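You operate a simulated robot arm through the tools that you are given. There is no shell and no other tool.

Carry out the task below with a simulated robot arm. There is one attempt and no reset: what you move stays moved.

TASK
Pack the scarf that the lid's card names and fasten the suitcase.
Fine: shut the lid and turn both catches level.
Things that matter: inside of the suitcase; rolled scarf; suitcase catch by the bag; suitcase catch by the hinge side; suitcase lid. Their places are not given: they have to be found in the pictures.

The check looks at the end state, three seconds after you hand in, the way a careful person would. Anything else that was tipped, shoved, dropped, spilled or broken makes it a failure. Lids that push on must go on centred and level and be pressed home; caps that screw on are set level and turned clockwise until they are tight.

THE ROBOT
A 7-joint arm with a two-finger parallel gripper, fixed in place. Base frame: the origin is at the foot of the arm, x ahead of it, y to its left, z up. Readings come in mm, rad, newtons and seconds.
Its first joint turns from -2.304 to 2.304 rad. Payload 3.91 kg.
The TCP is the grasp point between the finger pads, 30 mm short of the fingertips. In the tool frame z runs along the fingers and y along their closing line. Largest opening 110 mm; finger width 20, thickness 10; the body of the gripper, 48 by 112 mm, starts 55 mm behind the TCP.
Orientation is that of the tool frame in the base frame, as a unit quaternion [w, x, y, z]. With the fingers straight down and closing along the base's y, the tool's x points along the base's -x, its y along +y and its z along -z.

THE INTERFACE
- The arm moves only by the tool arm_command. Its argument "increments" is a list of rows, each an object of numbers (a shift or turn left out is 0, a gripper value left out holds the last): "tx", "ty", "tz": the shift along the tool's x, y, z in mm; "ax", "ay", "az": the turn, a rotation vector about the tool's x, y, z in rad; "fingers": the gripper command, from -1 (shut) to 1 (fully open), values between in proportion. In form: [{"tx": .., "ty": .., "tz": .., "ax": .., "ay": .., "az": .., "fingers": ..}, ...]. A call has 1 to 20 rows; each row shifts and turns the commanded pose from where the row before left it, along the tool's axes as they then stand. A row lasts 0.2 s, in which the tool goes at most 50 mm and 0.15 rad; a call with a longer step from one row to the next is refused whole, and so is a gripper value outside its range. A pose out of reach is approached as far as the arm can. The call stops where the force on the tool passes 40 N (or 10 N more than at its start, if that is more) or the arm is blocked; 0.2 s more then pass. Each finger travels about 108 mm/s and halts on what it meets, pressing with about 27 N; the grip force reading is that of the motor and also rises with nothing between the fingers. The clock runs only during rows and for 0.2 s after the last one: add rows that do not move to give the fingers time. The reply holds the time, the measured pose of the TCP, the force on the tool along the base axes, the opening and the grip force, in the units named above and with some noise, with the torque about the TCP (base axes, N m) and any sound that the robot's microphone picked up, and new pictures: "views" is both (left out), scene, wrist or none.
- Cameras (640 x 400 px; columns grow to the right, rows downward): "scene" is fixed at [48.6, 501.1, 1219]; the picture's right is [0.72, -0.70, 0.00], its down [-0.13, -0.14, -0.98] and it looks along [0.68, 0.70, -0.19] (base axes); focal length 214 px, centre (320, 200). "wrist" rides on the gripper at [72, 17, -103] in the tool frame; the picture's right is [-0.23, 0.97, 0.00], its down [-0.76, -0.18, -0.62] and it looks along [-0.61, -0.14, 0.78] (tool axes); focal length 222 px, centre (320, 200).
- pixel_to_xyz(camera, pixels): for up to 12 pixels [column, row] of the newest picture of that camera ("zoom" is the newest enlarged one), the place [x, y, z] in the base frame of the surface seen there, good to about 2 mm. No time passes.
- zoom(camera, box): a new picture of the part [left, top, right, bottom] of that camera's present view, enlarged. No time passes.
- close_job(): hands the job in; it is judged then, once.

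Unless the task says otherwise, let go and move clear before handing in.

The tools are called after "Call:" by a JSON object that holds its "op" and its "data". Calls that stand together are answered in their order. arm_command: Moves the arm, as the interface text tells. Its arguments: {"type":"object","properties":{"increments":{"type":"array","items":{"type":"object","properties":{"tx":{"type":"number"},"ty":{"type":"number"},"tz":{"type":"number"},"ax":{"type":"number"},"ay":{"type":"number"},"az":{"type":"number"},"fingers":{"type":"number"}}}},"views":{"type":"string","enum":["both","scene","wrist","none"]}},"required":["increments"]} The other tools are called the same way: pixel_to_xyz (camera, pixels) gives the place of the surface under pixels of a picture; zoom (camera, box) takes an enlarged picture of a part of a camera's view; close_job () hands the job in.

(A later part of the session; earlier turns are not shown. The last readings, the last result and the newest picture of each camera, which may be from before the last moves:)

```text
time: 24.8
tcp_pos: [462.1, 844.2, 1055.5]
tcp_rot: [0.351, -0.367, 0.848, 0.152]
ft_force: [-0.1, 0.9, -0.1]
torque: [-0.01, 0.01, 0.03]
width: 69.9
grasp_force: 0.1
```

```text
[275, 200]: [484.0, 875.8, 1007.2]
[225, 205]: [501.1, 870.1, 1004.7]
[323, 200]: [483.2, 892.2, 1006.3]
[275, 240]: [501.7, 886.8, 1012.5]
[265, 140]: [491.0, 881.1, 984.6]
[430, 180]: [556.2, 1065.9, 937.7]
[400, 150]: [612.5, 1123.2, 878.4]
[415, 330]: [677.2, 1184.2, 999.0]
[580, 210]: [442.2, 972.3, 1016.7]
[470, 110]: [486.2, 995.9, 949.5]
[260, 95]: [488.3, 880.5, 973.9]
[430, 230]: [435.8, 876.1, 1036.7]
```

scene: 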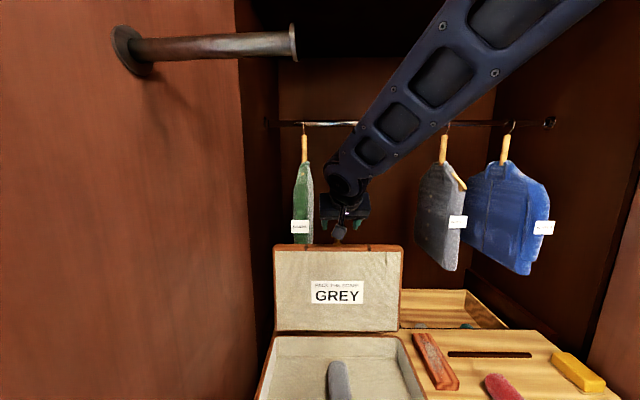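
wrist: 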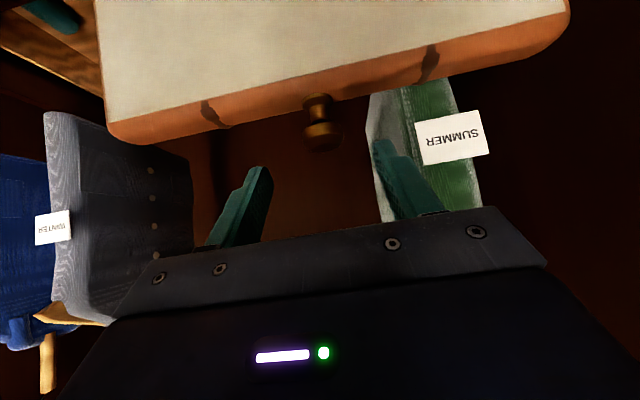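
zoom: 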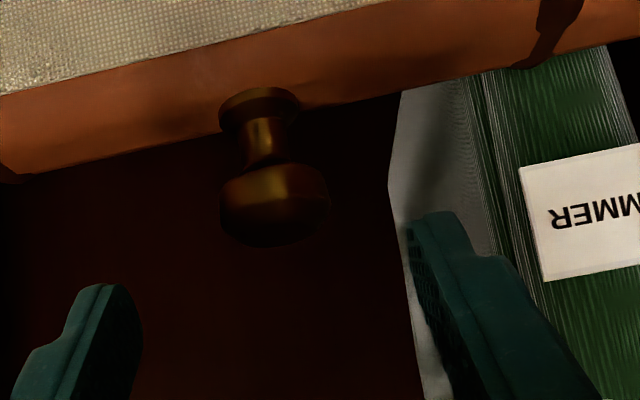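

The garment's near face is at u≈−327 and starts at v≈1010, so the fingers stay about 30 mm clear. I'll narrow the opening a little, go in the last 59 mm and close on the knob.

Call:
{"op": "arm_command", "data": {"increments": [{"ty": 3.5, "tz": 10, "fingers": 0.0}, {"tz": 24}, {"tz": 24.5}, {}, {"fingers": -1}, {"fingers": -1}, {"fingers": -1}], "views": "both"}}

Call:
{"op": "zoom", "data": {"camera": "wrist", "box": [220, 60, 460, 210]}}

```text
time: 26.4
tcp_pos: [486.6, 877.8, 1015.1]
tcp_rot: [0.351, -0.366, 0.848, 0.152]
ft_force: [6.5, -2.4, -0.3]
torque: [0.35, -0.6, 0.02]
width: 35.6
grasp_force: 27.7
```

scene: 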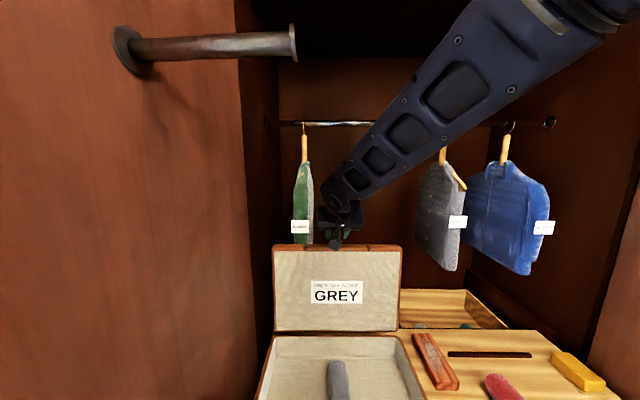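
wrist: 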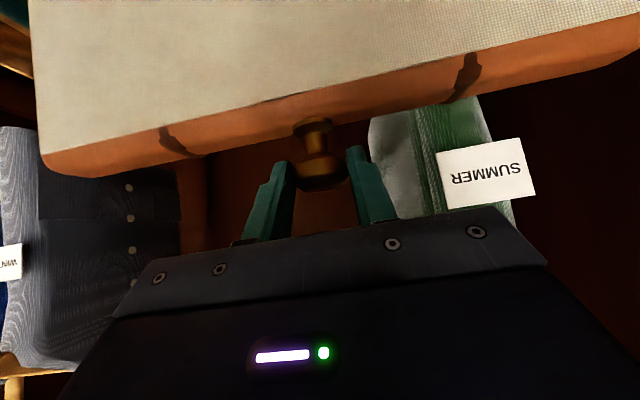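

```text
2.67 times, centred on (340, 135) of wrist
```

zoom: 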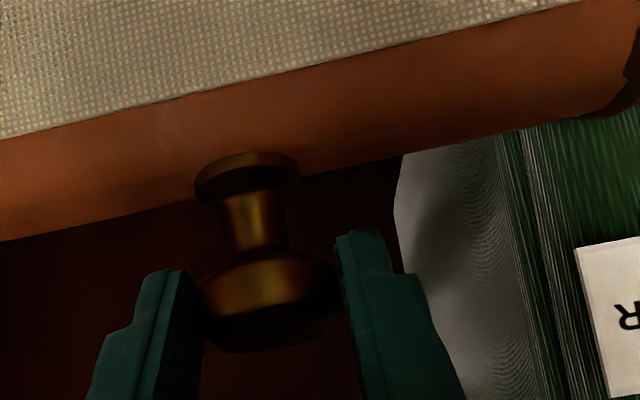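

The fingers halted at 35.6 mm on the knob's head with little side force, so it is held. I'll measure the hinge line at scene rows 322–338 to plan the closing arc.

Call:
{"op": "zoom", "data": {"camera": "scene", "box": [266, 310, 346, 360]}}

Call:
{"op": "pixel_to_xyz", "data": {"camera": "scene", "pixels": [[310, 318], [310, 324], [310, 328], [310, 331], [310, 333], [310, 335], [310, 337], [310, 339], [310, 342], [380, 333], [380, 336], [380, 338]]}}

```text
8.00 times, centred on (306, 335) of scene
```

zoom: 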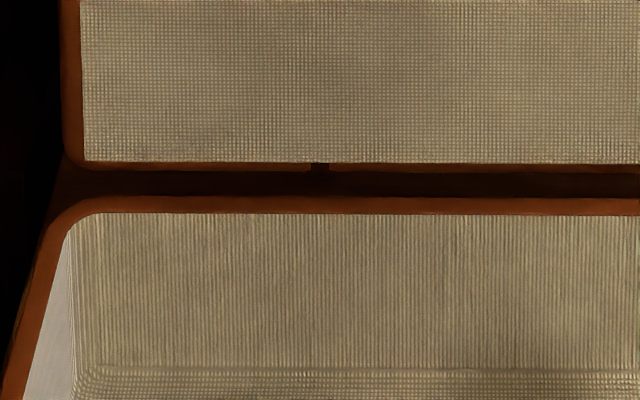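

```text
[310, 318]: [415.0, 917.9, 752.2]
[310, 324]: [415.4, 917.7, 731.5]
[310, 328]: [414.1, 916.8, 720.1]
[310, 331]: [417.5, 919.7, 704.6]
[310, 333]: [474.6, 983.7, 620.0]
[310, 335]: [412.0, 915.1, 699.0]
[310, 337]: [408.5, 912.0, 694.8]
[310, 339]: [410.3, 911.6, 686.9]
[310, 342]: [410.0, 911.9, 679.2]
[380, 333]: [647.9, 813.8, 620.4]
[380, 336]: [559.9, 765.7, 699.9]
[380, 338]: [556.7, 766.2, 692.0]
```

The lid lies about 4° past upright with its hinge near v 953, z 704, so the knob swings on a 301 mm radius. I'll start pulling it forward by about 10° with the grip held, and check the force.

Call:
{"op": "arm_command", "data": {"increments": [{"tx": 8.6, "tz": -9.9, "fingers": -1}, {"tx": 8.7, "tz": -9.8}, {"tx": 9.4, "tz": -9.1}, {"tx": 9.5, "tz": -9.1}, {}], "views": "both"}}

```text
time: 27.6
tcp_pos: [448.4, 840.1, 1015.7]
tcp_rot: [0.351, -0.366, 0.848, 0.152]
ft_force: [-2.8, 1.9, 2.0]
torque: [-0.24, 0.03, 0.17]
width: 35.6
grasp_force: 26.6
```

scene: 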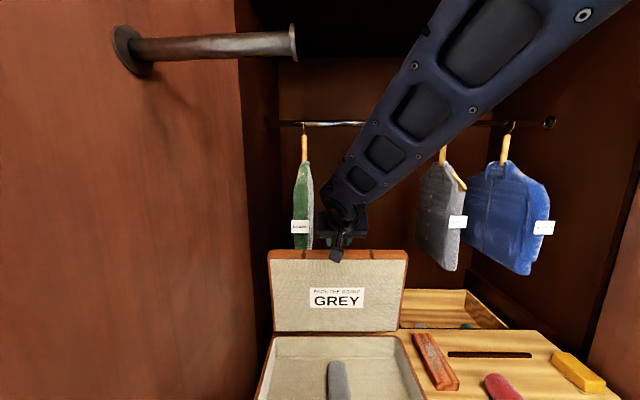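
wrist: 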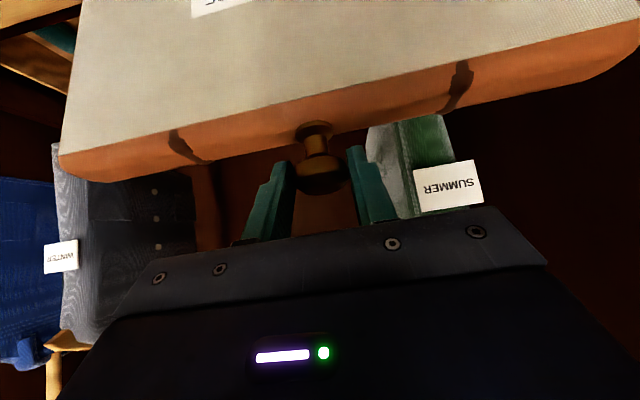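

The lid follows and the force is only a few newtons. I'll carry the swing on to about 45° in small steps.

Call:
{"op": "arm_command", "data": {"increments": [{"tx": 10.2, "tz": -8.2, "fingers": -1}, {"tx": 10.3, "tz": -8.2}, {"tx": 10.9, "tz": -7.3}, {"tx": 10.9, "tz": -7.3}, {"tx": 11.5, "tz": -6.3}, {"tx": 11.5, "tz": -6.3}, {"tx": 12.0, "tz": -5.3}, {"tx": 12.0, "tz": -5.3}, {"tx": 12.4, "tz": -4.2}, {"tx": 12.4, "tz": -4.2}, {"tx": 12.7, "tz": -3.2}, {"tx": 12.7, "tz": -3.2}, {"tx": 13.0, "tz": -2.0}, {"tx": 13.0, "tz": -2.0}, {}], "views": "both"}}

```text
time: 30.8
tcp_pos: [333.0, 718.8, 949.3]
tcp_rot: [0.351, -0.366, 0.848, 0.152]
ft_force: [-8.5, 3.3, 5.4]
torque: [0.11, -0.28, -0.04]
width: 35.6
grasp_force: 27.1
```

scene: 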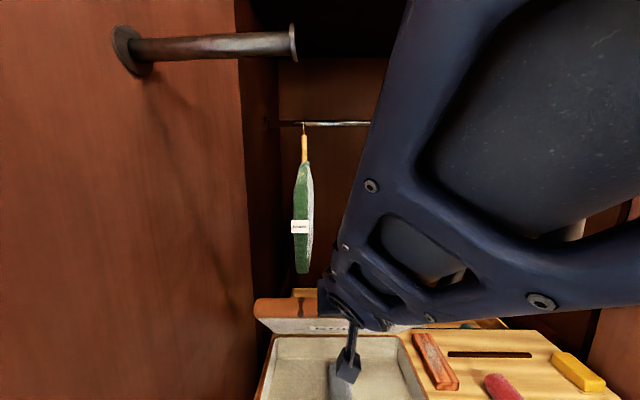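
wrist: 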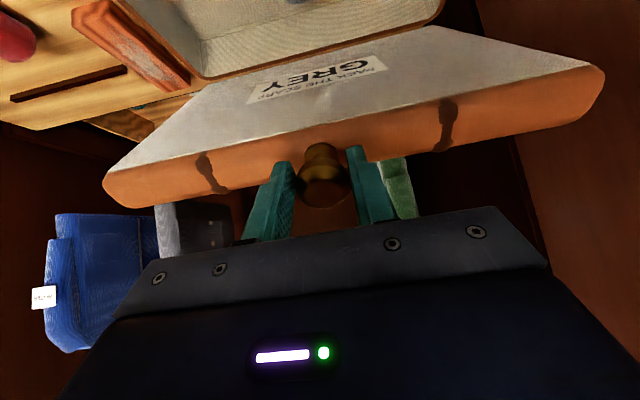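

The lid is at about 45°, tracking the planned arc to within 2 mm, with light forces. I'll continue to about 80°.

Call:
{"op": "arm_command", "data": {"increments": [{"tx": 13.1, "tz": -0.8, "fingers": -1}, {"tx": 13.1, "tz": -0.9}, {"tx": 13.1, "tz": 0.3}, {"tx": 13.2, "tz": 0.3}, {"tx": 13.0, "tz": 1.4}, {"tx": 13.0, "tz": 1.4}, {"tx": 12.8, "tz": 2.5}, {"tx": 12.9, "tz": 2.6}, {"tx": 12.6, "tz": 3.6}, {"tx": 12.6, "tz": 3.7}, {"tx": 12.2, "tz": 4.7}, {"tx": 12.3, "tz": 4.8}, {"tx": 11.7, "tz": 5.8}, {"tx": 11.8, "tz": 5.9}, {}], "views": "both"}}

```text
time: 34.0
tcp_pos: [263.3, 644.4, 800.2]
tcp_rot: [0.351, -0.367, 0.848, 0.151]
ft_force: [-18.9, 13.3, 2.4]
torque: [0.38, -0.14, 0.18]
width: 35.7
grasp_force: 27.1
```

scene: 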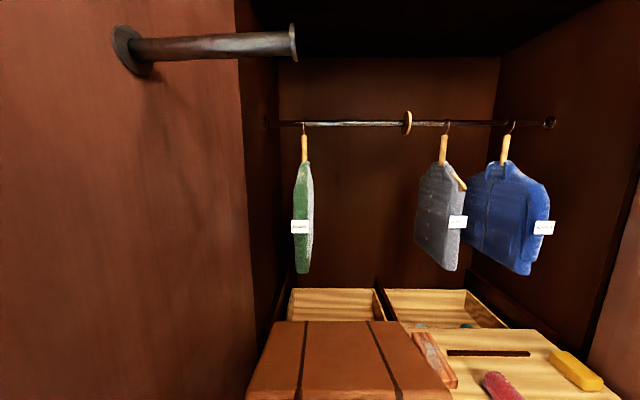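
wrist: 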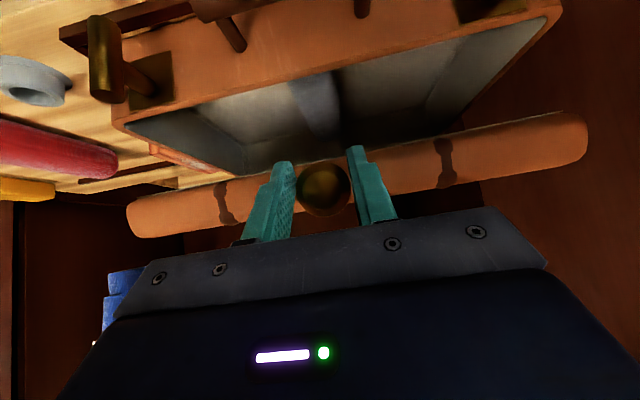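

The case is nearly shut, but a sideways force of about 23 N along −u is building up on the knob. I'll ease the tool over by a few millimetres to relieve it before going on.

Call:
{"op": "arm_command", "data": {"increments": [{"ty": 2, "fingers": -1}, {"ty": 2}, {}], "views": "none"}}

```text
time: 34.8
tcp_pos: [262.8, 646.3, 799.1]
tcp_rot: [0.351, -0.366, 0.848, 0.151]
ft_force: [2.4, -6.6, 1.5]
torque: [0.11, -0.12, -0.62]
width: 35.8
grasp_force: 27.1
```

The sideways force dropped to about 6 N. I'll lower on to about 90° of swing, nearly shut.

Call:
{"op": "arm_command", "data": {"increments": [{"tx": 11.2, "tz": 6.8, "fingers": -1}, {"tx": 11.3, "tz": 6.8}, {"tx": 10.5, "tz": 7.7}, {"tx": 10.6, "tz": 7.8}, {}], "views": "both"}}

```text
time: 36.0
tcp_pos: [255.0, 640.3, 746.4]
tcp_rot: [0.351, -0.366, 0.848, 0.152]
ft_force: [-5.6, -3.0, -0.9]
torque: [-0.19, 0.39, -0.03]
width: 35.8
grasp_force: 26.9
```

scene: 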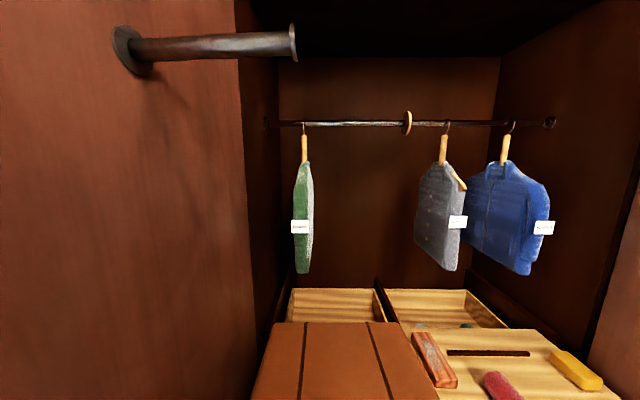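
wrist: 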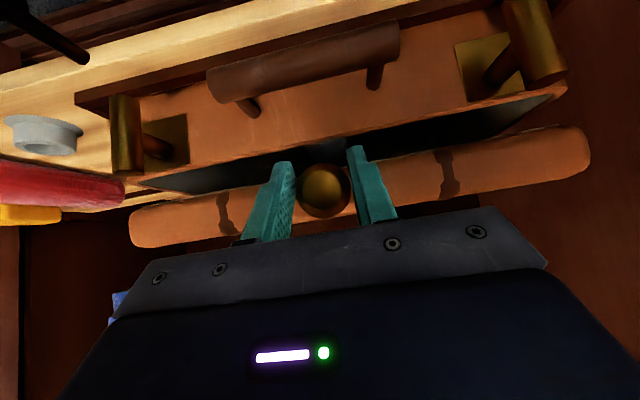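

Only a thin gap is left under the lid and the force is low. I'll lower the rest in 5 mm steps, watching for contact.

Call:
{"op": "arm_command", "data": {"increments": [{"tx": 3.8, "tz": 3.3, "fingers": -1}, {"tx": 3.8, "tz": 3.3}, {"tx": 3.8, "tz": 3.3}, {}], "views": "wrist"}}

Call:
{"op": "zoom", "data": {"camera": "wrist", "box": [80, 0, 620, 260]}}

```text
time: 37.0
tcp_pos: [254.5, 640.1, 732.5]
tcp_rot: [0.351, -0.367, 0.848, 0.152]
ft_force: [-0.5, -6.6, -0.4]
torque: [0.03, -0.2, -0.41]
width: 35.6
grasp_force: 26.9
```

wrist: 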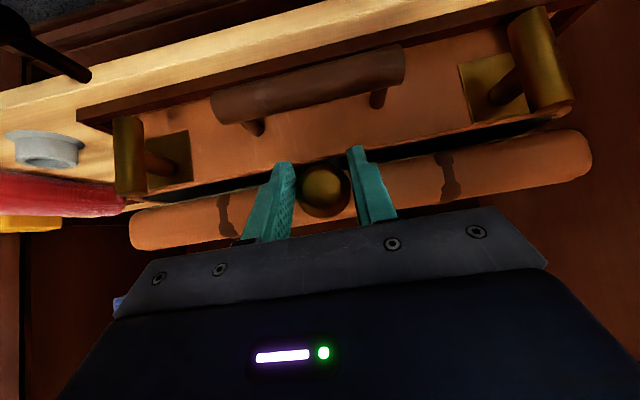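

```text
1.19 times, centred on (350, 130) of wrist
```

zoom: 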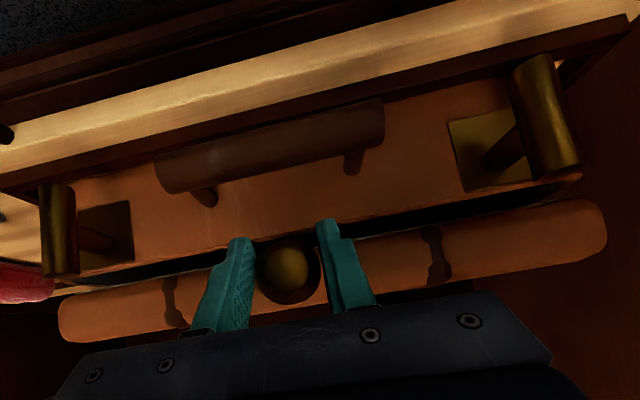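

A narrow dark gap remains under the lid's front edge in the wrist picture. I'll keep lowering in smaller steps.

Call:
{"op": "arm_command", "data": {"increments": [{"tx": 1.9, "tz": 1.7, "fingers": -1}, {"tx": 1.9, "tz": 1.7}, {"tx": 1.9, "tz": 1.7}, {"tx": 1.9, "tz": 1.7}, {}], "views": "wrist"}}

```text
time: 38.2
tcp_pos: [254.1, 639.4, 723.0]
tcp_rot: [0.351, -0.366, 0.848, 0.152]
ft_force: [-3.3, -0.3, -0.1]
torque: [0.46, -0.25, -0.18]
width: 35.8
grasp_force: 26.9
```

wrist: 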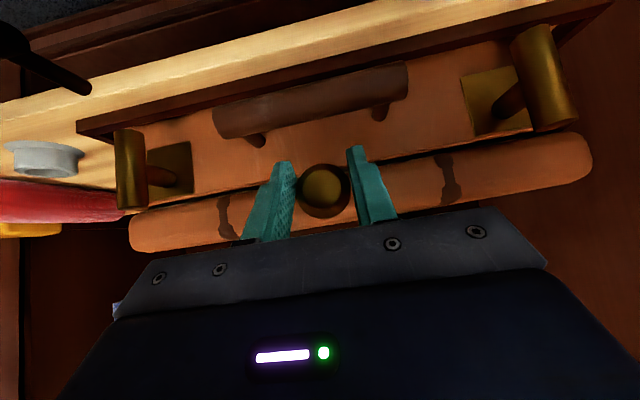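

The gap has shrunk to almost nothing but there's still no contact force. I'll go on a few millimetres more.

Call:
{"op": "arm_command", "data": {"increments": [{"tx": 1.5, "tz": 1.4, "fingers": -1}, {"tx": 1.5, "tz": 1.4}, {"tx": 1.5, "tz": 1.4}, {}], "views": "wrist"}}

Call:
{"op": "zoom", "data": {"camera": "wrist", "box": [100, 60, 340, 260]}}

```text
time: 39.2
tcp_pos: [252.3, 637.8, 717.6]
tcp_rot: [0.352, -0.366, 0.848, 0.151]
ft_force: [-2.3, -3.7, 26.8]
torque: [0.28, -0.24, -0.07]
width: 35.8
grasp_force: 26.9
```

wrist: 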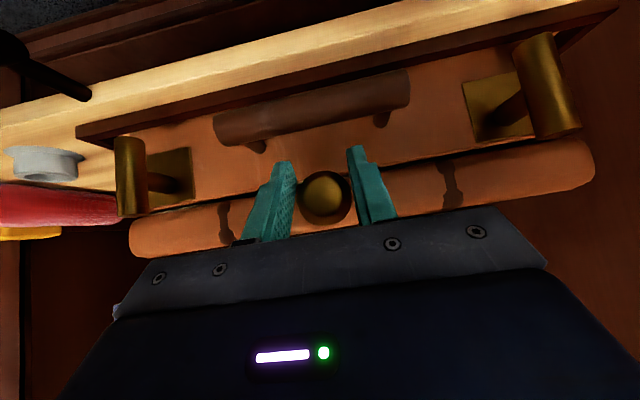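

```text
2.00 times, centred on (220, 160) of wrist
```

zoom: 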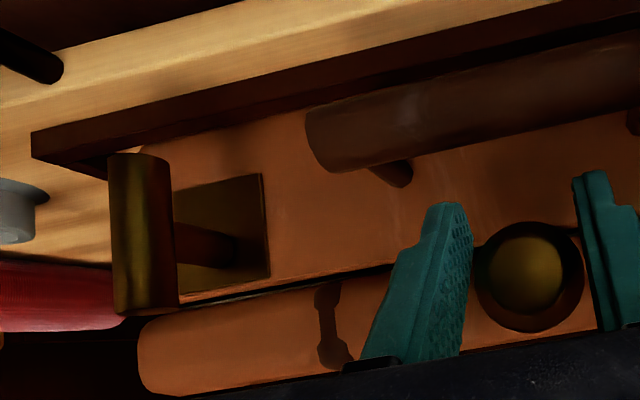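

The upward force jumped to 27 N at z 717.6, so the lid has come down onto the case. I'll ease off, open the fingers and back away along the tool axis.

Call:
{"op": "arm_command", "data": {"increments": [{"tx": -0.7, "tz": -0.7, "fingers": -1}, {"fingers": 0.1}, {"fingers": 0.1}, {"tz": -15}, {"tz": -30}, {"tz": -35}, {}], "views": "both"}}

Call:
{"op": "zoom", "data": {"camera": "wrist", "box": [80, 0, 620, 260]}}

```text
time: 40.8
tcp_pos: [216.9, 597.2, 775.6]
tcp_rot: [0.352, -0.366, 0.848, 0.152]
ft_force: [-0.1, 0.1, -1.0]
torque: [0.01, -0.03, -0.01]
width: 60.3
grasp_force: 0.0
```

scene: 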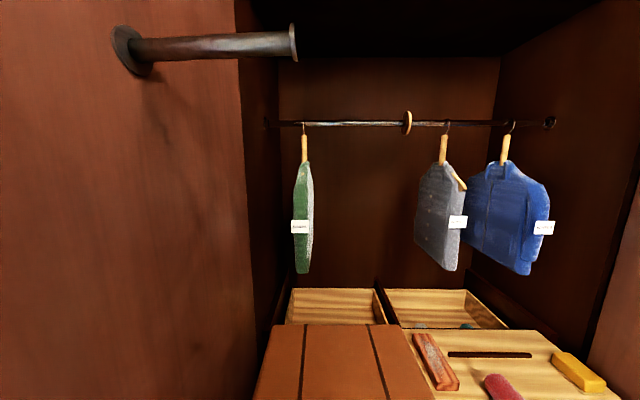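
wrist: 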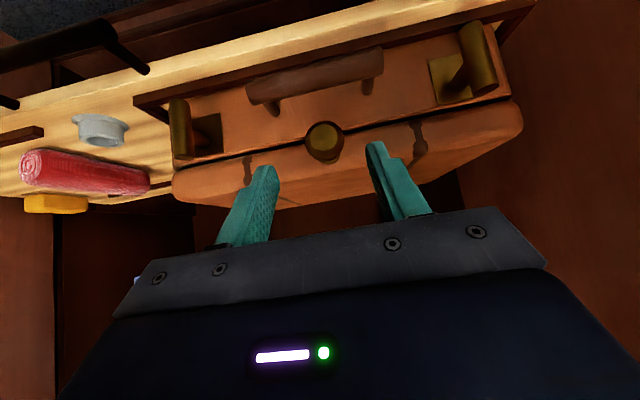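

```text
1.19 times, centred on (350, 130) of wrist
```

zoom: 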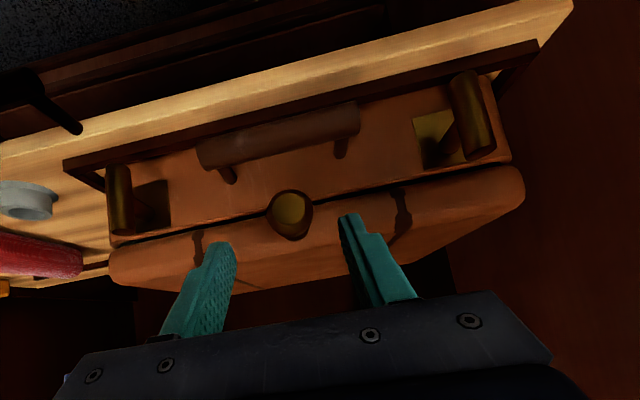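

The lid stays shut with the knob at zoom (290,213). I'll check from the scene that its top is level and look closely at the seam.

Call:
{"op": "pixel_to_xyz", "data": {"camera": "scene", "pixels": [[290, 330], [340, 330], [365, 330], [285, 350], [340, 350], [390, 350], [275, 375], [340, 375], [405, 375], [270, 395], [340, 395], [420, 395]]}}

Call:
{"op": "zoom", "data": {"camera": "wrist", "box": [160, 80, 360, 220]}}

Call:
{"op": "pixel_to_xyz", "data": {"camera": "zoom", "pixels": [[330, 190], [290, 220], [250, 235], [250, 245], [250, 255], [250, 270], [150, 200], [60, 240], [100, 310], [400, 200], [420, 215], [380, 130]]}}

```text
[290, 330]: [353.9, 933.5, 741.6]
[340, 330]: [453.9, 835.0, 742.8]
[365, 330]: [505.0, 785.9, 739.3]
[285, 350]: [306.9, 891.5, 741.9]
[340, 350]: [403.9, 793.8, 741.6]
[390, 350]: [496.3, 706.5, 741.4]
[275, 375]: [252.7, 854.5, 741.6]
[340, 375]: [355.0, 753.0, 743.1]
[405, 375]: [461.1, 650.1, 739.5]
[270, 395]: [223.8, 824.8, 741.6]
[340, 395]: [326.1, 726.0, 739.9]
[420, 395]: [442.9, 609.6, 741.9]
```

```text
2.86 times, centred on (260, 150) of wrist
```

zoom: 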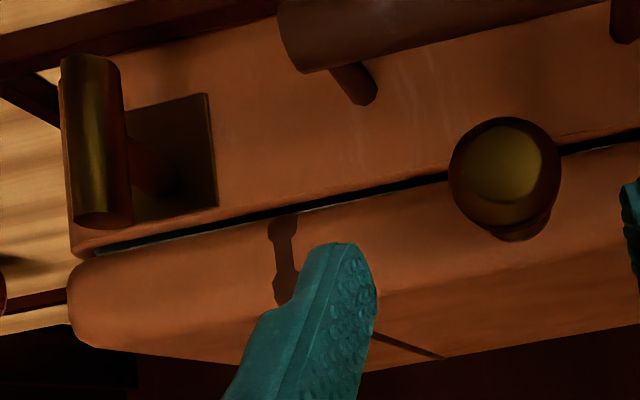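

```text
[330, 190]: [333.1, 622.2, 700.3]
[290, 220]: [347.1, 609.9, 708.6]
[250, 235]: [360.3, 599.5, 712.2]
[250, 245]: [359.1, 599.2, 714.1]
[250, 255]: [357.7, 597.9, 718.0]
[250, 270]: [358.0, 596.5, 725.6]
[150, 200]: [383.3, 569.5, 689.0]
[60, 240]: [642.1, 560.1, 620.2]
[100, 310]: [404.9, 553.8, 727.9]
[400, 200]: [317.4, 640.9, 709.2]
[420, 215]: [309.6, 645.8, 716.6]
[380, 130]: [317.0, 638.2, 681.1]
```

The lid's top reads z≈741.5 at front, back and both sides, so it is shut and level. Now the catches: I'll measure both bars and the black handle below the shelf edge in the present wrist view.

Call:
{"op": "pixel_to_xyz", "data": {"camera": "wrist", "pixels": [[187, 105], [190, 130], [192, 153], [182, 130], [202, 130], [470, 30], [478, 55], [486, 90], [474, 60], [495, 60], [440, 80], [225, 130]]}}

Call:
{"op": "pixel_to_xyz", "data": {"camera": "wrist", "pixels": [[30, 50], [90, 35], [140, 65], [10, 103], [270, 92], [370, 62], [290, 108], [324, 140], [100, 130], [120, 20], [60, 45], [330, 80]]}}

Call:
{"op": "zoom", "data": {"camera": "wrist", "box": [400, 0, 540, 140]}}

```text
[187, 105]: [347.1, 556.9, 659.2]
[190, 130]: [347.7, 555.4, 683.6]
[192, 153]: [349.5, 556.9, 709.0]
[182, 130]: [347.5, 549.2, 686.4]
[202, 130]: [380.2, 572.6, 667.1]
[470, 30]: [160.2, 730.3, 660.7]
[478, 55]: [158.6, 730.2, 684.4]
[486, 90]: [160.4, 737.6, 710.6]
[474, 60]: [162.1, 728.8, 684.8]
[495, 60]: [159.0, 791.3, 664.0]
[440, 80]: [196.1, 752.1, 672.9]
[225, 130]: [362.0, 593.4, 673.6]
```

```text
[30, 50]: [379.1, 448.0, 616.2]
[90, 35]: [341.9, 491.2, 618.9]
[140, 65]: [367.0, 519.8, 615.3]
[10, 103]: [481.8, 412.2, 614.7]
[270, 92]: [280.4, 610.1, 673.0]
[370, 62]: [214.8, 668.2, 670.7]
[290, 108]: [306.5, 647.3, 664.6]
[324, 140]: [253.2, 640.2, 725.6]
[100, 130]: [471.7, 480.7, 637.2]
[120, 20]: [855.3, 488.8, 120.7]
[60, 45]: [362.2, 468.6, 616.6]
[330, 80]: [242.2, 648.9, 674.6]
```

```text
2.86 times, centred on (470, 70) of wrist
```

zoom: 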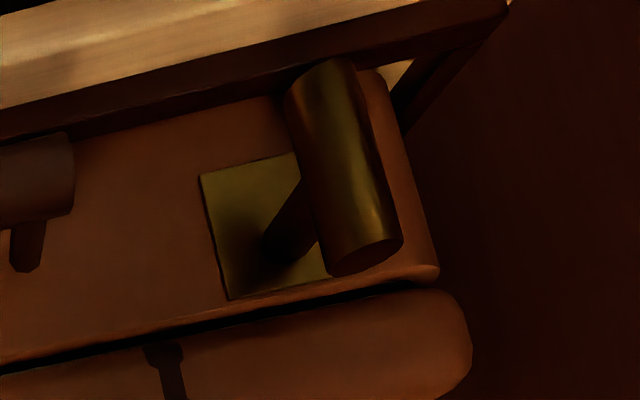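

Both bars stand at about v 640, z 660–711: the right one near u −124, the left one near u −388, and the black drawer handle stays below z 619. I'll back off a little and tip the tool to horizontal, so I can grip a bar and turn it about the tool axis.

Call:
{"op": "arm_command", "data": {"increments": [{"tx": 7, "tz": -7, "fingers": 0.1}, {"ay": -0.131}, {"ay": -0.131}, {"ay": -0.131}, {"ay": -0.131}, {"ay": -0.131}, {"ay": -0.13}, {}, {}], "views": "both"}}

```text
time: 42.8
tcp_pos: [208.4, 590.2, 774.7]
tcp_rot: [0.649, -0.281, 0.649, 0.281]
ft_force: [0.1, 0.4, -1.0]
torque: [-0.03, 0.02, 0.01]
width: 60.8
grasp_force: 0.0
```

scene: 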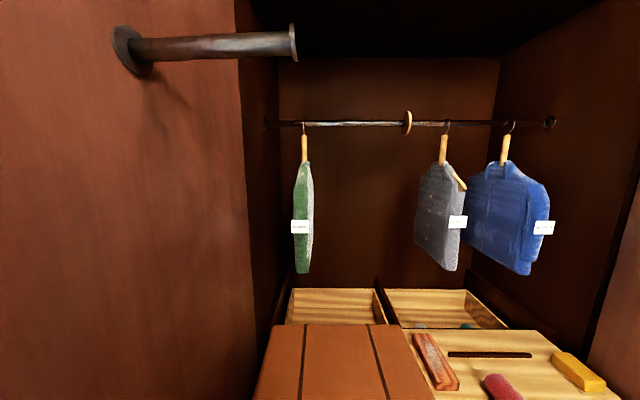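
wrist: 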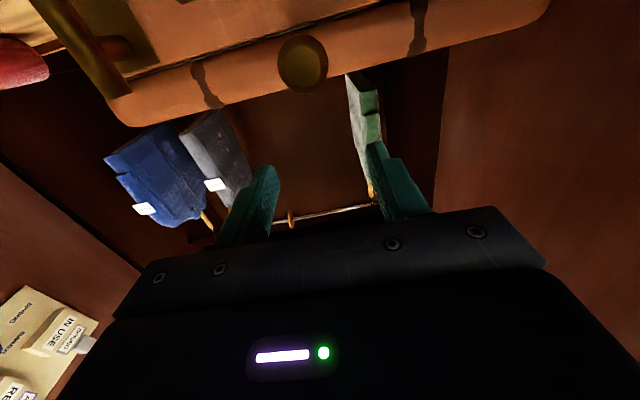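

The tool is now horizontal at v 572, facing the suitcase front. I'll move across and down in front of the left catch, staying about 30 mm short of it, and look.

Call:
{"op": "arm_command", "data": {"increments": [{"ty": 33.6, "tx": 22.2, "fingers": 0.1}, {"ty": 33.6, "tx": 22.2}, {"ty": 33.6, "tx": 22.2}, {"ty": 33.6, "tx": 22.1}, {}, {}], "views": "both"}}

Call:
{"op": "zoom", "data": {"camera": "wrist", "box": [180, 0, 460, 200]}}

```text
time: 44.2
tcp_pos: [109.3, 683.1, 685.9]
tcp_rot: [0.649, -0.281, 0.649, 0.281]
ft_force: [-0.7, 0.6, -0.1]
torque: [0.03, -0.02, 0.02]
width: 60.7
grasp_force: 0.0
```

scene: 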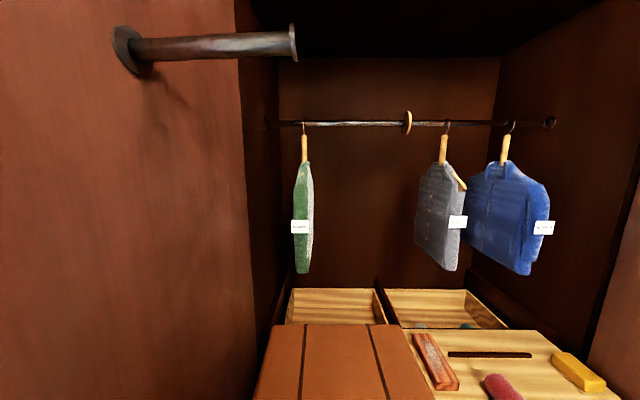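
wrist: 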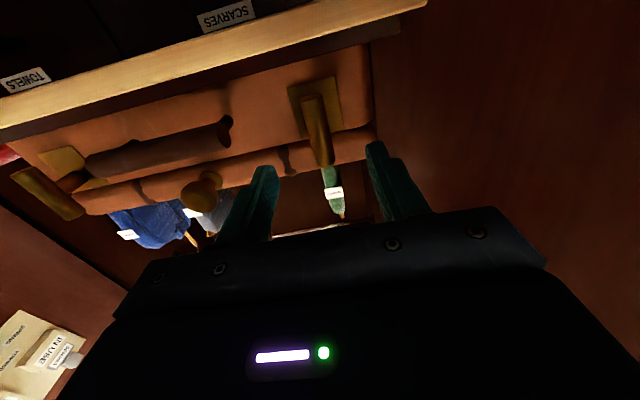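

```text
2.00 times, centred on (320, 100) of wrist
```

zoom: 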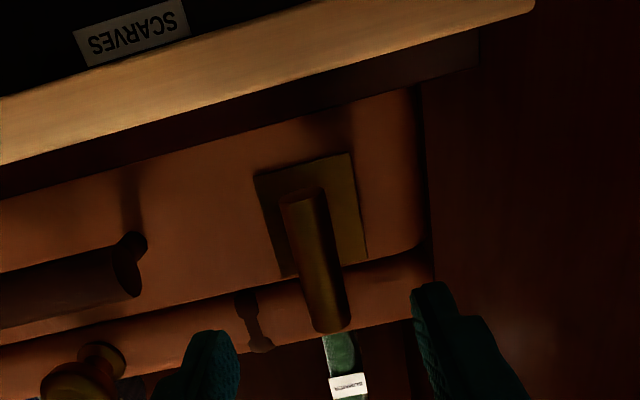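

The left catch now shows at zoom (315,260) between the finger lines. I'll measure the bar and plate from here.

Call:
{"op": "pixel_to_xyz", "data": {"camera": "zoom", "pixels": [[300, 192], [305, 210], [315, 250], [325, 290], [332, 320], [300, 250], [332, 250], [268, 190], [350, 170], [355, 230], [285, 265], [315, 330]]}}

Call:
{"op": "zoom", "data": {"camera": "wrist", "box": [275, 60, 375, 180]}}

```text
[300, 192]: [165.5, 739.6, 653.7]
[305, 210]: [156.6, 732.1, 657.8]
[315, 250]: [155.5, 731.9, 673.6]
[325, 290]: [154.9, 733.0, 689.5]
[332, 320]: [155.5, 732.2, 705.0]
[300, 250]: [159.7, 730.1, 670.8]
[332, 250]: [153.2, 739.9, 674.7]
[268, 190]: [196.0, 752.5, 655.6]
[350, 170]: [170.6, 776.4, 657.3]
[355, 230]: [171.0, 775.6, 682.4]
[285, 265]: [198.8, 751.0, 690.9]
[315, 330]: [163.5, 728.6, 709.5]
```

```text
3.33 times, centred on (325, 120) of wrist
```

zoom: 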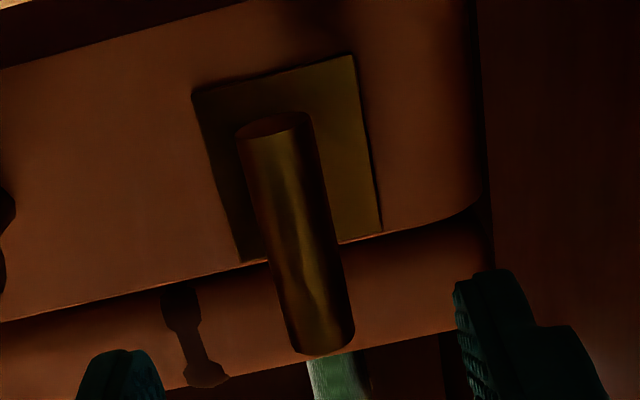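

The left bar's axis is near u −391, v 648, spanning z≈655–711. I'll pin down the plate's corners and bar ends to find the pivot height.

Call:
{"op": "pixel_to_xyz", "data": {"camera": "zoom", "pixels": [[200, 98], [345, 65], [372, 225], [248, 255], [275, 122], [300, 240], [330, 340], [245, 150], [330, 200], [345, 320], [320, 352], [410, 220]]}}

```text
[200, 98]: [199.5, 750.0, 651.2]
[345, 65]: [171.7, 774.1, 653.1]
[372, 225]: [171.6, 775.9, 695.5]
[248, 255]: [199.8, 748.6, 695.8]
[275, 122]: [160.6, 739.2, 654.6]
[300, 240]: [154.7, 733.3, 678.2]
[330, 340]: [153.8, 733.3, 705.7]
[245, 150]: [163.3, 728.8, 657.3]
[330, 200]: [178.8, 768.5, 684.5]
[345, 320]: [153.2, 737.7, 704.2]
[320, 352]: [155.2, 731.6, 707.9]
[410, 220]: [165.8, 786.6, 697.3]
```

The plate's centre, and so the pivot, is at about u −388, z 673.5, while the bar reaches from 655 to 710. I'll level the fingers with the pivot, go in so the tips stop about 8 mm short of the plate, and grip the left bar.

Call:
{"op": "arm_command", "data": {"increments": [{"tx": 12.4, "ty": -0.6, "fingers": 0.0}, {"tz": 24}, {"tz": 24}, {"tz": 22}, {}, {"fingers": -1}, {"fingers": -1}, {"fingers": -1}, {"fingers": -1}], "views": "both"}}

Call:
{"op": "zoom", "data": {"camera": "wrist", "box": [220, 60, 440, 220]}}

```text
time: 46.2
tcp_pos: [157.0, 733.7, 674.5]
tcp_rot: [0.649, -0.281, 0.649, 0.28]
ft_force: [-4.1, 4.1, 0.3]
torque: [0.04, -0.06, 0.02]
width: 17.5
grasp_force: 27.0
```

scene: 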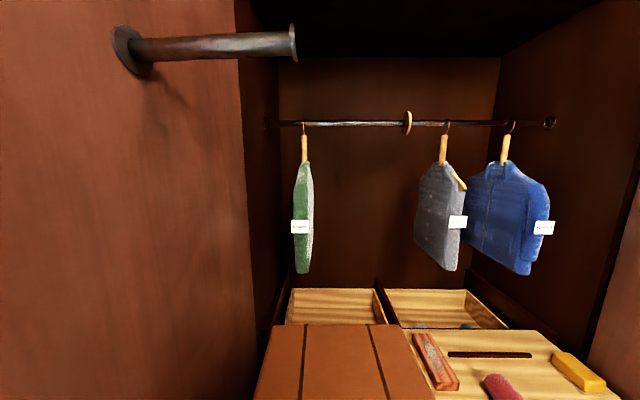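
wrist: 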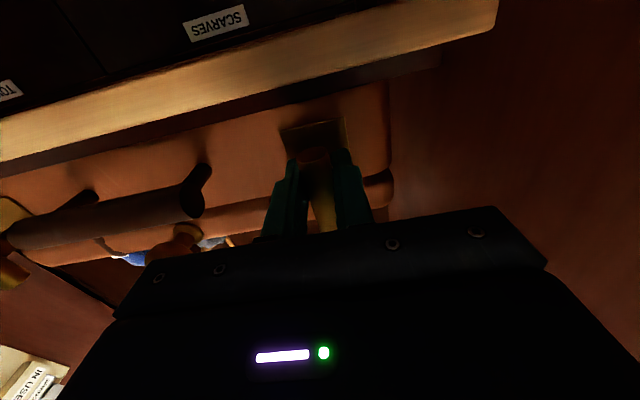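

```text
2.50 times, centred on (330, 140) of wrist
```

zoom: 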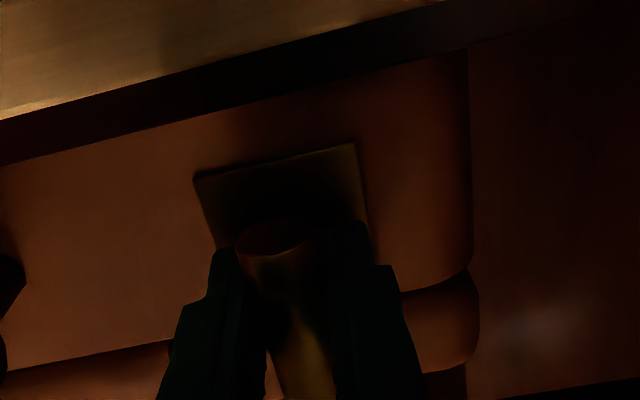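

The fingers hold the left bar at 17.5 mm with little side force. I'll turn about the tool axis by a first third, the way that swings the camera toward the middle of the case and away from the left wall.

Call:
{"op": "arm_command", "data": {"increments": [{"az": -0.13, "fingers": -1}, {"az": -0.13}, {"az": -0.13}, {"az": -0.13}, {}], "views": "both"}}

Call:
{"op": "zoom", "data": {"camera": "wrist", "box": [220, 60, 440, 220]}}

```text
time: 47.4
tcp_pos: [159.5, 731.9, 675.0]
tcp_rot: [0.7, -0.437, 0.555, 0.103]
ft_force: [13.0, -8.0, 18.2]
torque: [0.01, 0.22, -0.21]
width: 17.5
grasp_force: 27.2
```

scene: 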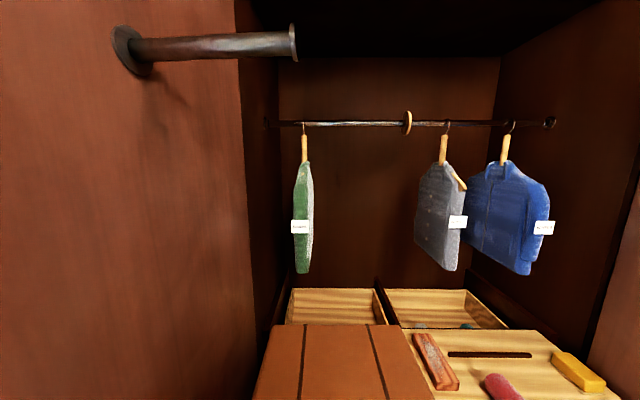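
wrist: 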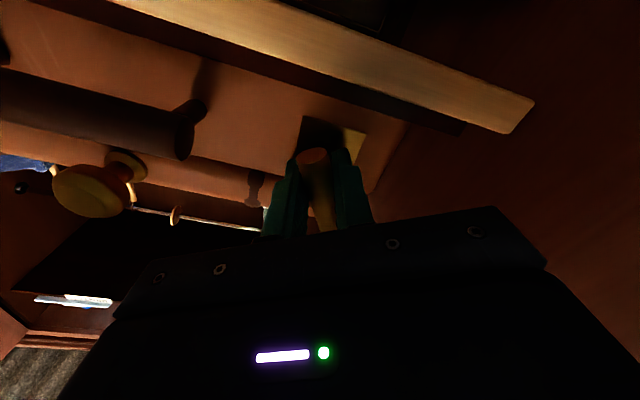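

```text
2.50 times, centred on (330, 140) of wrist
```

zoom: 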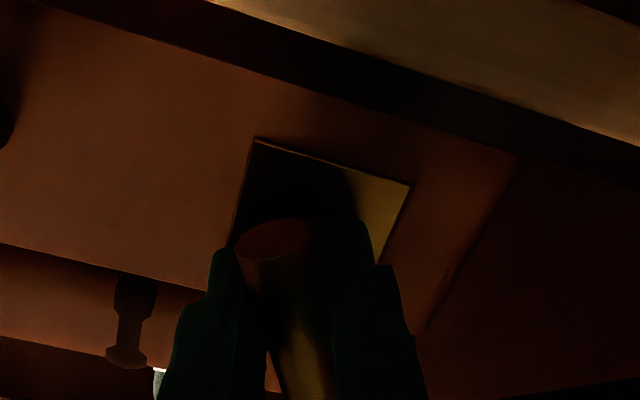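

The bar has turned about 30° with the gripper, and the catch pushes the tool up and toward +u, so the true pivot sits a little off my axis. I'll shift about 2 mm that way and read the force again.

Call:
{"op": "arm_command", "data": {"increments": [{"tx": -0.3, "ty": -2.5, "fingers": -1}, {}], "views": "none"}}

```text
time: 48.0
tcp_pos: [159.8, 731.8, 675.0]
tcp_rot: [0.699, -0.438, 0.555, 0.105]
ft_force: [1.7, 6.8, 4.0]
torque: [0.17, -0.17, 0.18]
width: 17.6
grasp_force: 26.8
```

That relieved the force to a few newtons, and it puts the pivot at about u −389, z 681 (the bar's middle). I'll go on turning with a small correcting shift in each step.

Call:
{"op": "arm_command", "data": {"increments": [{"ty": -0.85, "az": -0.131, "fingers": -1}, {"ty": -0.85, "az": -0.131}, {"ty": -0.85, "az": -0.131}, {"ty": -0.85, "az": -0.131}, {}], "views": "wrist"}}

```text
time: 49.2
tcp_pos: [161.4, 730.1, 678.1]
tcp_rot: [0.703, -0.566, 0.422, -0.082]
ft_force: [-4.0, 1.4, 16.7]
torque: [0.13, 0.07, 0.06]
width: 17.2
grasp_force: 27.0
```

wrist: 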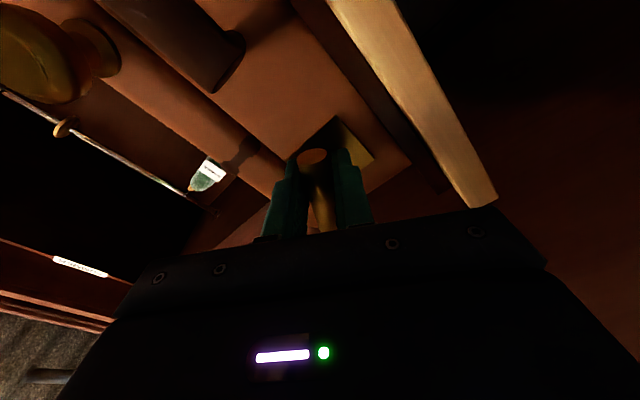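

The bar is at about 60° now, with a 17 N upward push on the tool. I'll shift up a touch and finish the quarter turn.

Call:
{"op": "arm_command", "data": {"increments": [{"tx": -0.75, "ty": -1.3, "fingers": -1}, {"tx": -0.2, "ty": -0.9, "az": -0.131}, {"tx": -0.2, "ty": -0.9, "az": -0.131}, {"tx": -0.2, "ty": -0.9, "az": -0.131}, {"tx": -0.2, "ty": -0.9, "az": -0.134}, {}], "views": "both"}}

```text
time: 50.6
tcp_pos: [162.9, 729.9, 681.5]
tcp_rot: [0.658, -0.657, 0.26, -0.261]
ft_force: [10.4, -8.1, 14.1]
torque: [0.26, 0.15, -0.45]
width: 17.7
grasp_force: 27.0
```

scene: 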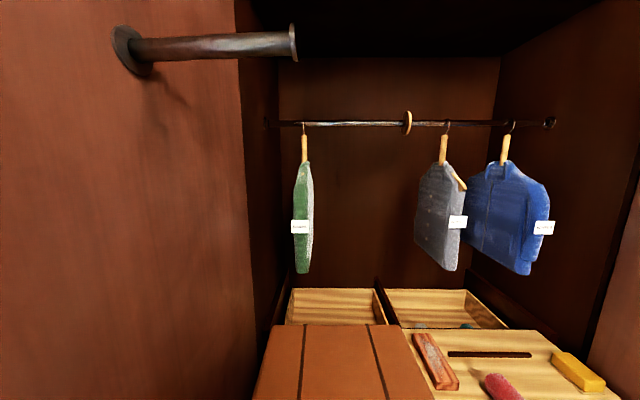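
wrist: 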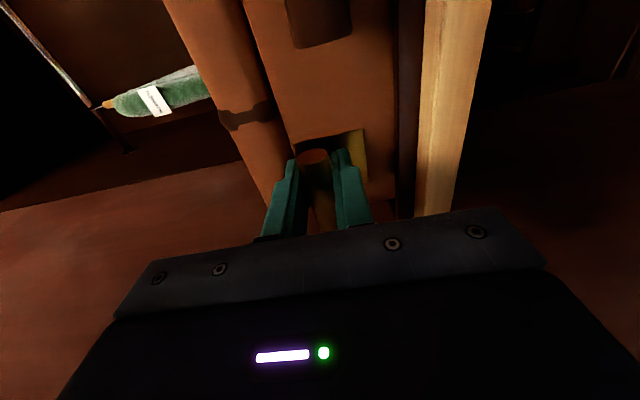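

The closing line is now exactly vertical, so the left bar should be lying level. I'll relieve the load, open the fingers and back straight out.

Call:
{"op": "arm_command", "data": {"increments": [{"tx": 0.8, "ty": -0.8, "fingers": -1}, {}, {"fingers": -0.4}, {"fingers": -0.2}, {"fingers": -0.2}, {"tz": -25}, {"tz": -35}, {"tz": -20}, {}], "views": "both"}}

Call:
{"op": "zoom", "data": {"camera": "wrist", "box": [160, 40, 480, 240]}}

```text
time: 52.6
tcp_pos: [108.4, 671.0, 681.9]
tcp_rot: [-0.657, 0.657, -0.26, 0.262]
ft_force: [0.6, 0.0, 0.5]
torque: [0.01, 0.02, -0.02]
width: 44.0
grasp_force: 0.1
```

scene: 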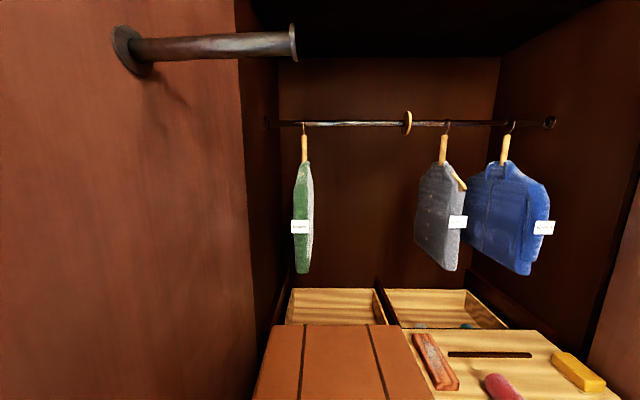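
wrist: 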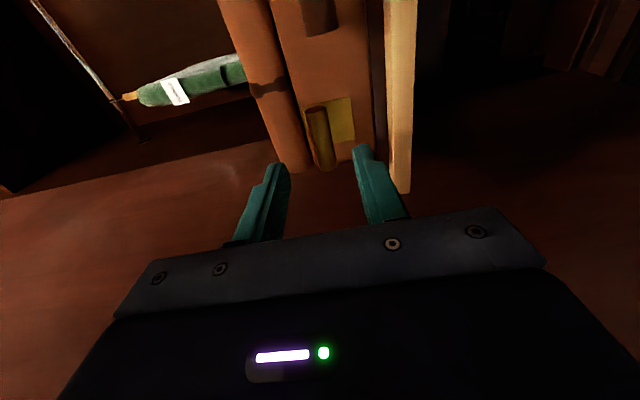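

```text
2.00 times, centred on (320, 140) of wrist
```

zoom: 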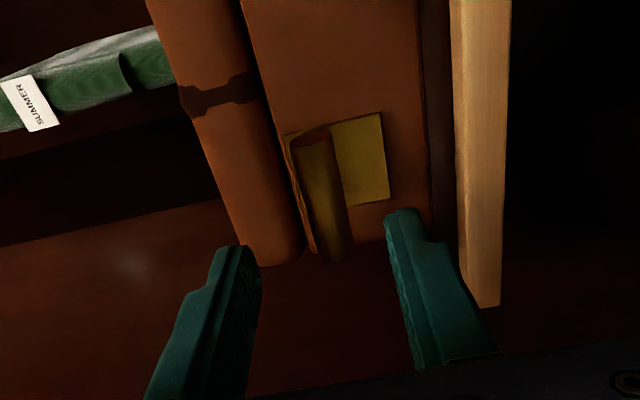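

The left bar now runs parallel to the case's edges in the picture. I'll measure its two ends to check that it is level.

Call:
{"op": "pixel_to_xyz", "data": {"camera": "zoom", "pixels": [[318, 150], [322, 175], [328, 200], [332, 225], [337, 250], [305, 180], [338, 185], [318, 240], [350, 235], [315, 138], [380, 120], [385, 195]]}}

Call:
{"op": "zoom", "data": {"camera": "wrist", "box": [280, 80, 380, 190]}}

```text
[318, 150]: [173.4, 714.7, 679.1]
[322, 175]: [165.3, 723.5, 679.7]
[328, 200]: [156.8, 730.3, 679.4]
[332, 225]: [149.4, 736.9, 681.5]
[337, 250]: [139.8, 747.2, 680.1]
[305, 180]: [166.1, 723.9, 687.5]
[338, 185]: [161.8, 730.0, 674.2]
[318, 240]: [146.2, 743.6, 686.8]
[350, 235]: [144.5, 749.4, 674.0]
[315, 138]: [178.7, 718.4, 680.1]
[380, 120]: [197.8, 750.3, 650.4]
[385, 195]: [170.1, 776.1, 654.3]
```

```text
3.64 times, centred on (330, 135) of wrist
```

zoom: 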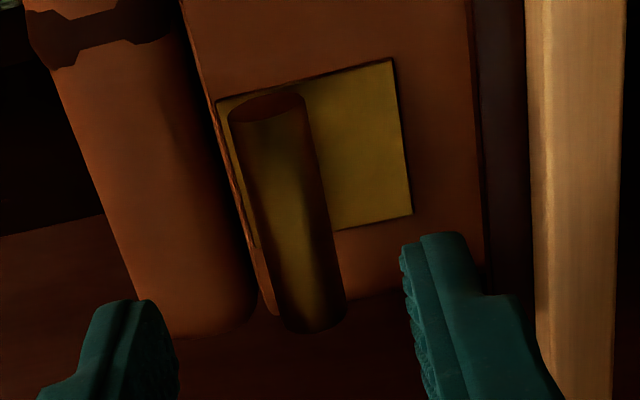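

The left bar reads z 679–681 along its whole length, so it is level, centred on the pivot at u −388. I'll roll the tool back and move across in front of the right catch.

Call:
{"op": "arm_command", "data": {"increments": [{"az": 0.131, "tz": 2.3, "fingers": -0.1}, {"az": 0.131, "tz": 2.3}, {"az": 0.131, "tz": 2.3}, {"az": 0.131, "tz": 2.3}, {"az": 0.131, "tz": 2.3}, {"az": 0.131, "tz": 2.3}, {"az": 0.131, "tz": 2.3}, {"az": 0.131, "tz": 2.3}, {"az": 0.131, "tz": 2.3}, {"az": 0.131, "tz": 2.3}, {"az": 0.131, "tz": 2.3}, {"az": 0.13, "tz": 2.3}, {}, {}], "views": "both"}}

Call:
{"op": "zoom", "data": {"camera": "wrist", "box": [180, 0, 460, 200]}}

```text
time: 55.6
tcp_pos: [126.1, 690.6, 682.5]
tcp_rot: [0.649, -0.279, 0.649, 0.281]
ft_force: [-1.4, 0.7, 0.3]
torque: [0.01, -0.03, 0.0]
width: 49.3
grasp_force: 0.0
```

scene: 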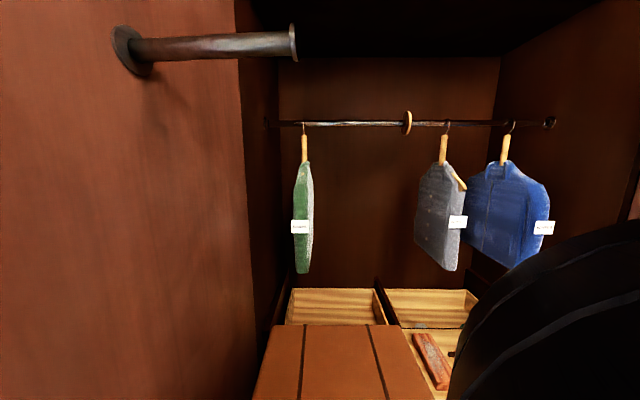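
wrist: 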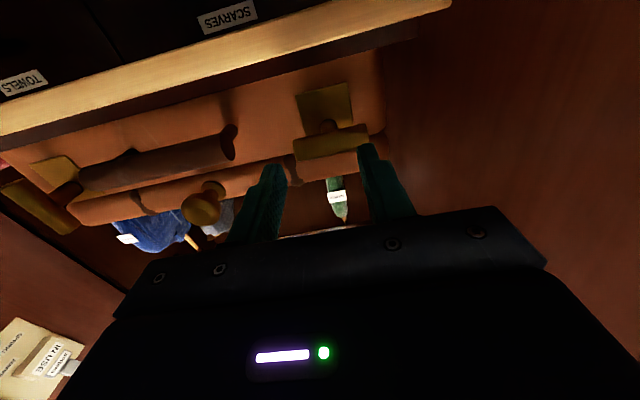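

```text
2.00 times, centred on (320, 100) of wrist
```

zoom: 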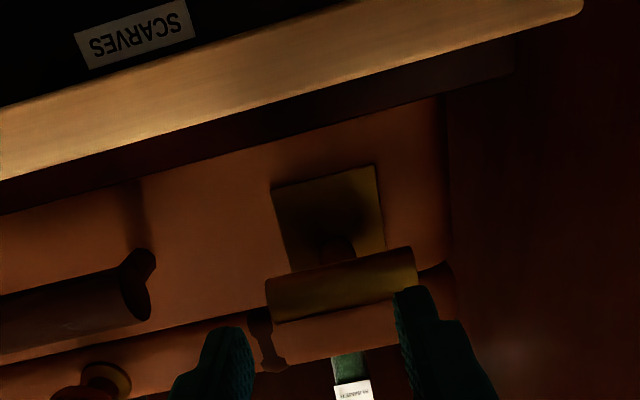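

The left catch shows level at zoom (340,285). I'll slide across to the right catch at the same height and depth.

Call:
{"op": "arm_command", "data": {"increments": [{"ty": -36.8, "fingers": 0.0}, {"ty": -36.8}, {"ty": -36.8}, {"ty": -36.8}, {"ty": -36.8}, {"ty": -36.8}, {"ty": -36.8}, {}, {}], "views": "both"}}

Call:
{"op": "zoom", "data": {"camera": "wrist", "box": [200, 40, 440, 200]}}

```text
time: 57.6
tcp_pos: [315.3, 513.4, 681.6]
tcp_rot: [0.649, -0.28, 0.649, 0.28]
ft_force: [0.8, 0.4, 0.0]
torque: [0.0, 0.0, -0.01]
width: 55.2
grasp_force: 0.1
```

scene: 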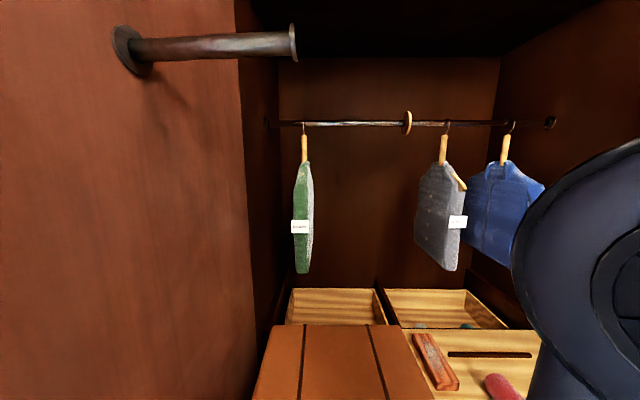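
wrist: 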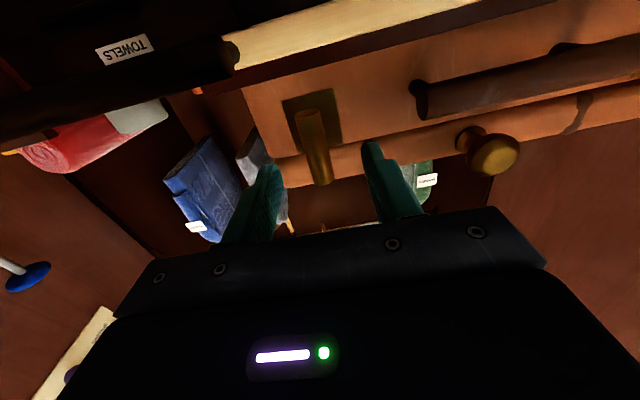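

```text
2.50 times, centred on (320, 120) of wrist
```

zoom: 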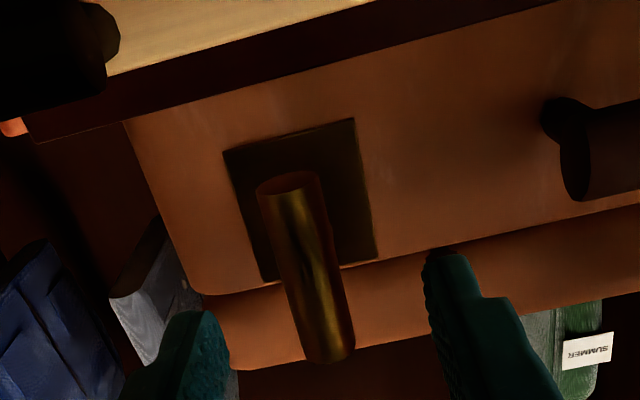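

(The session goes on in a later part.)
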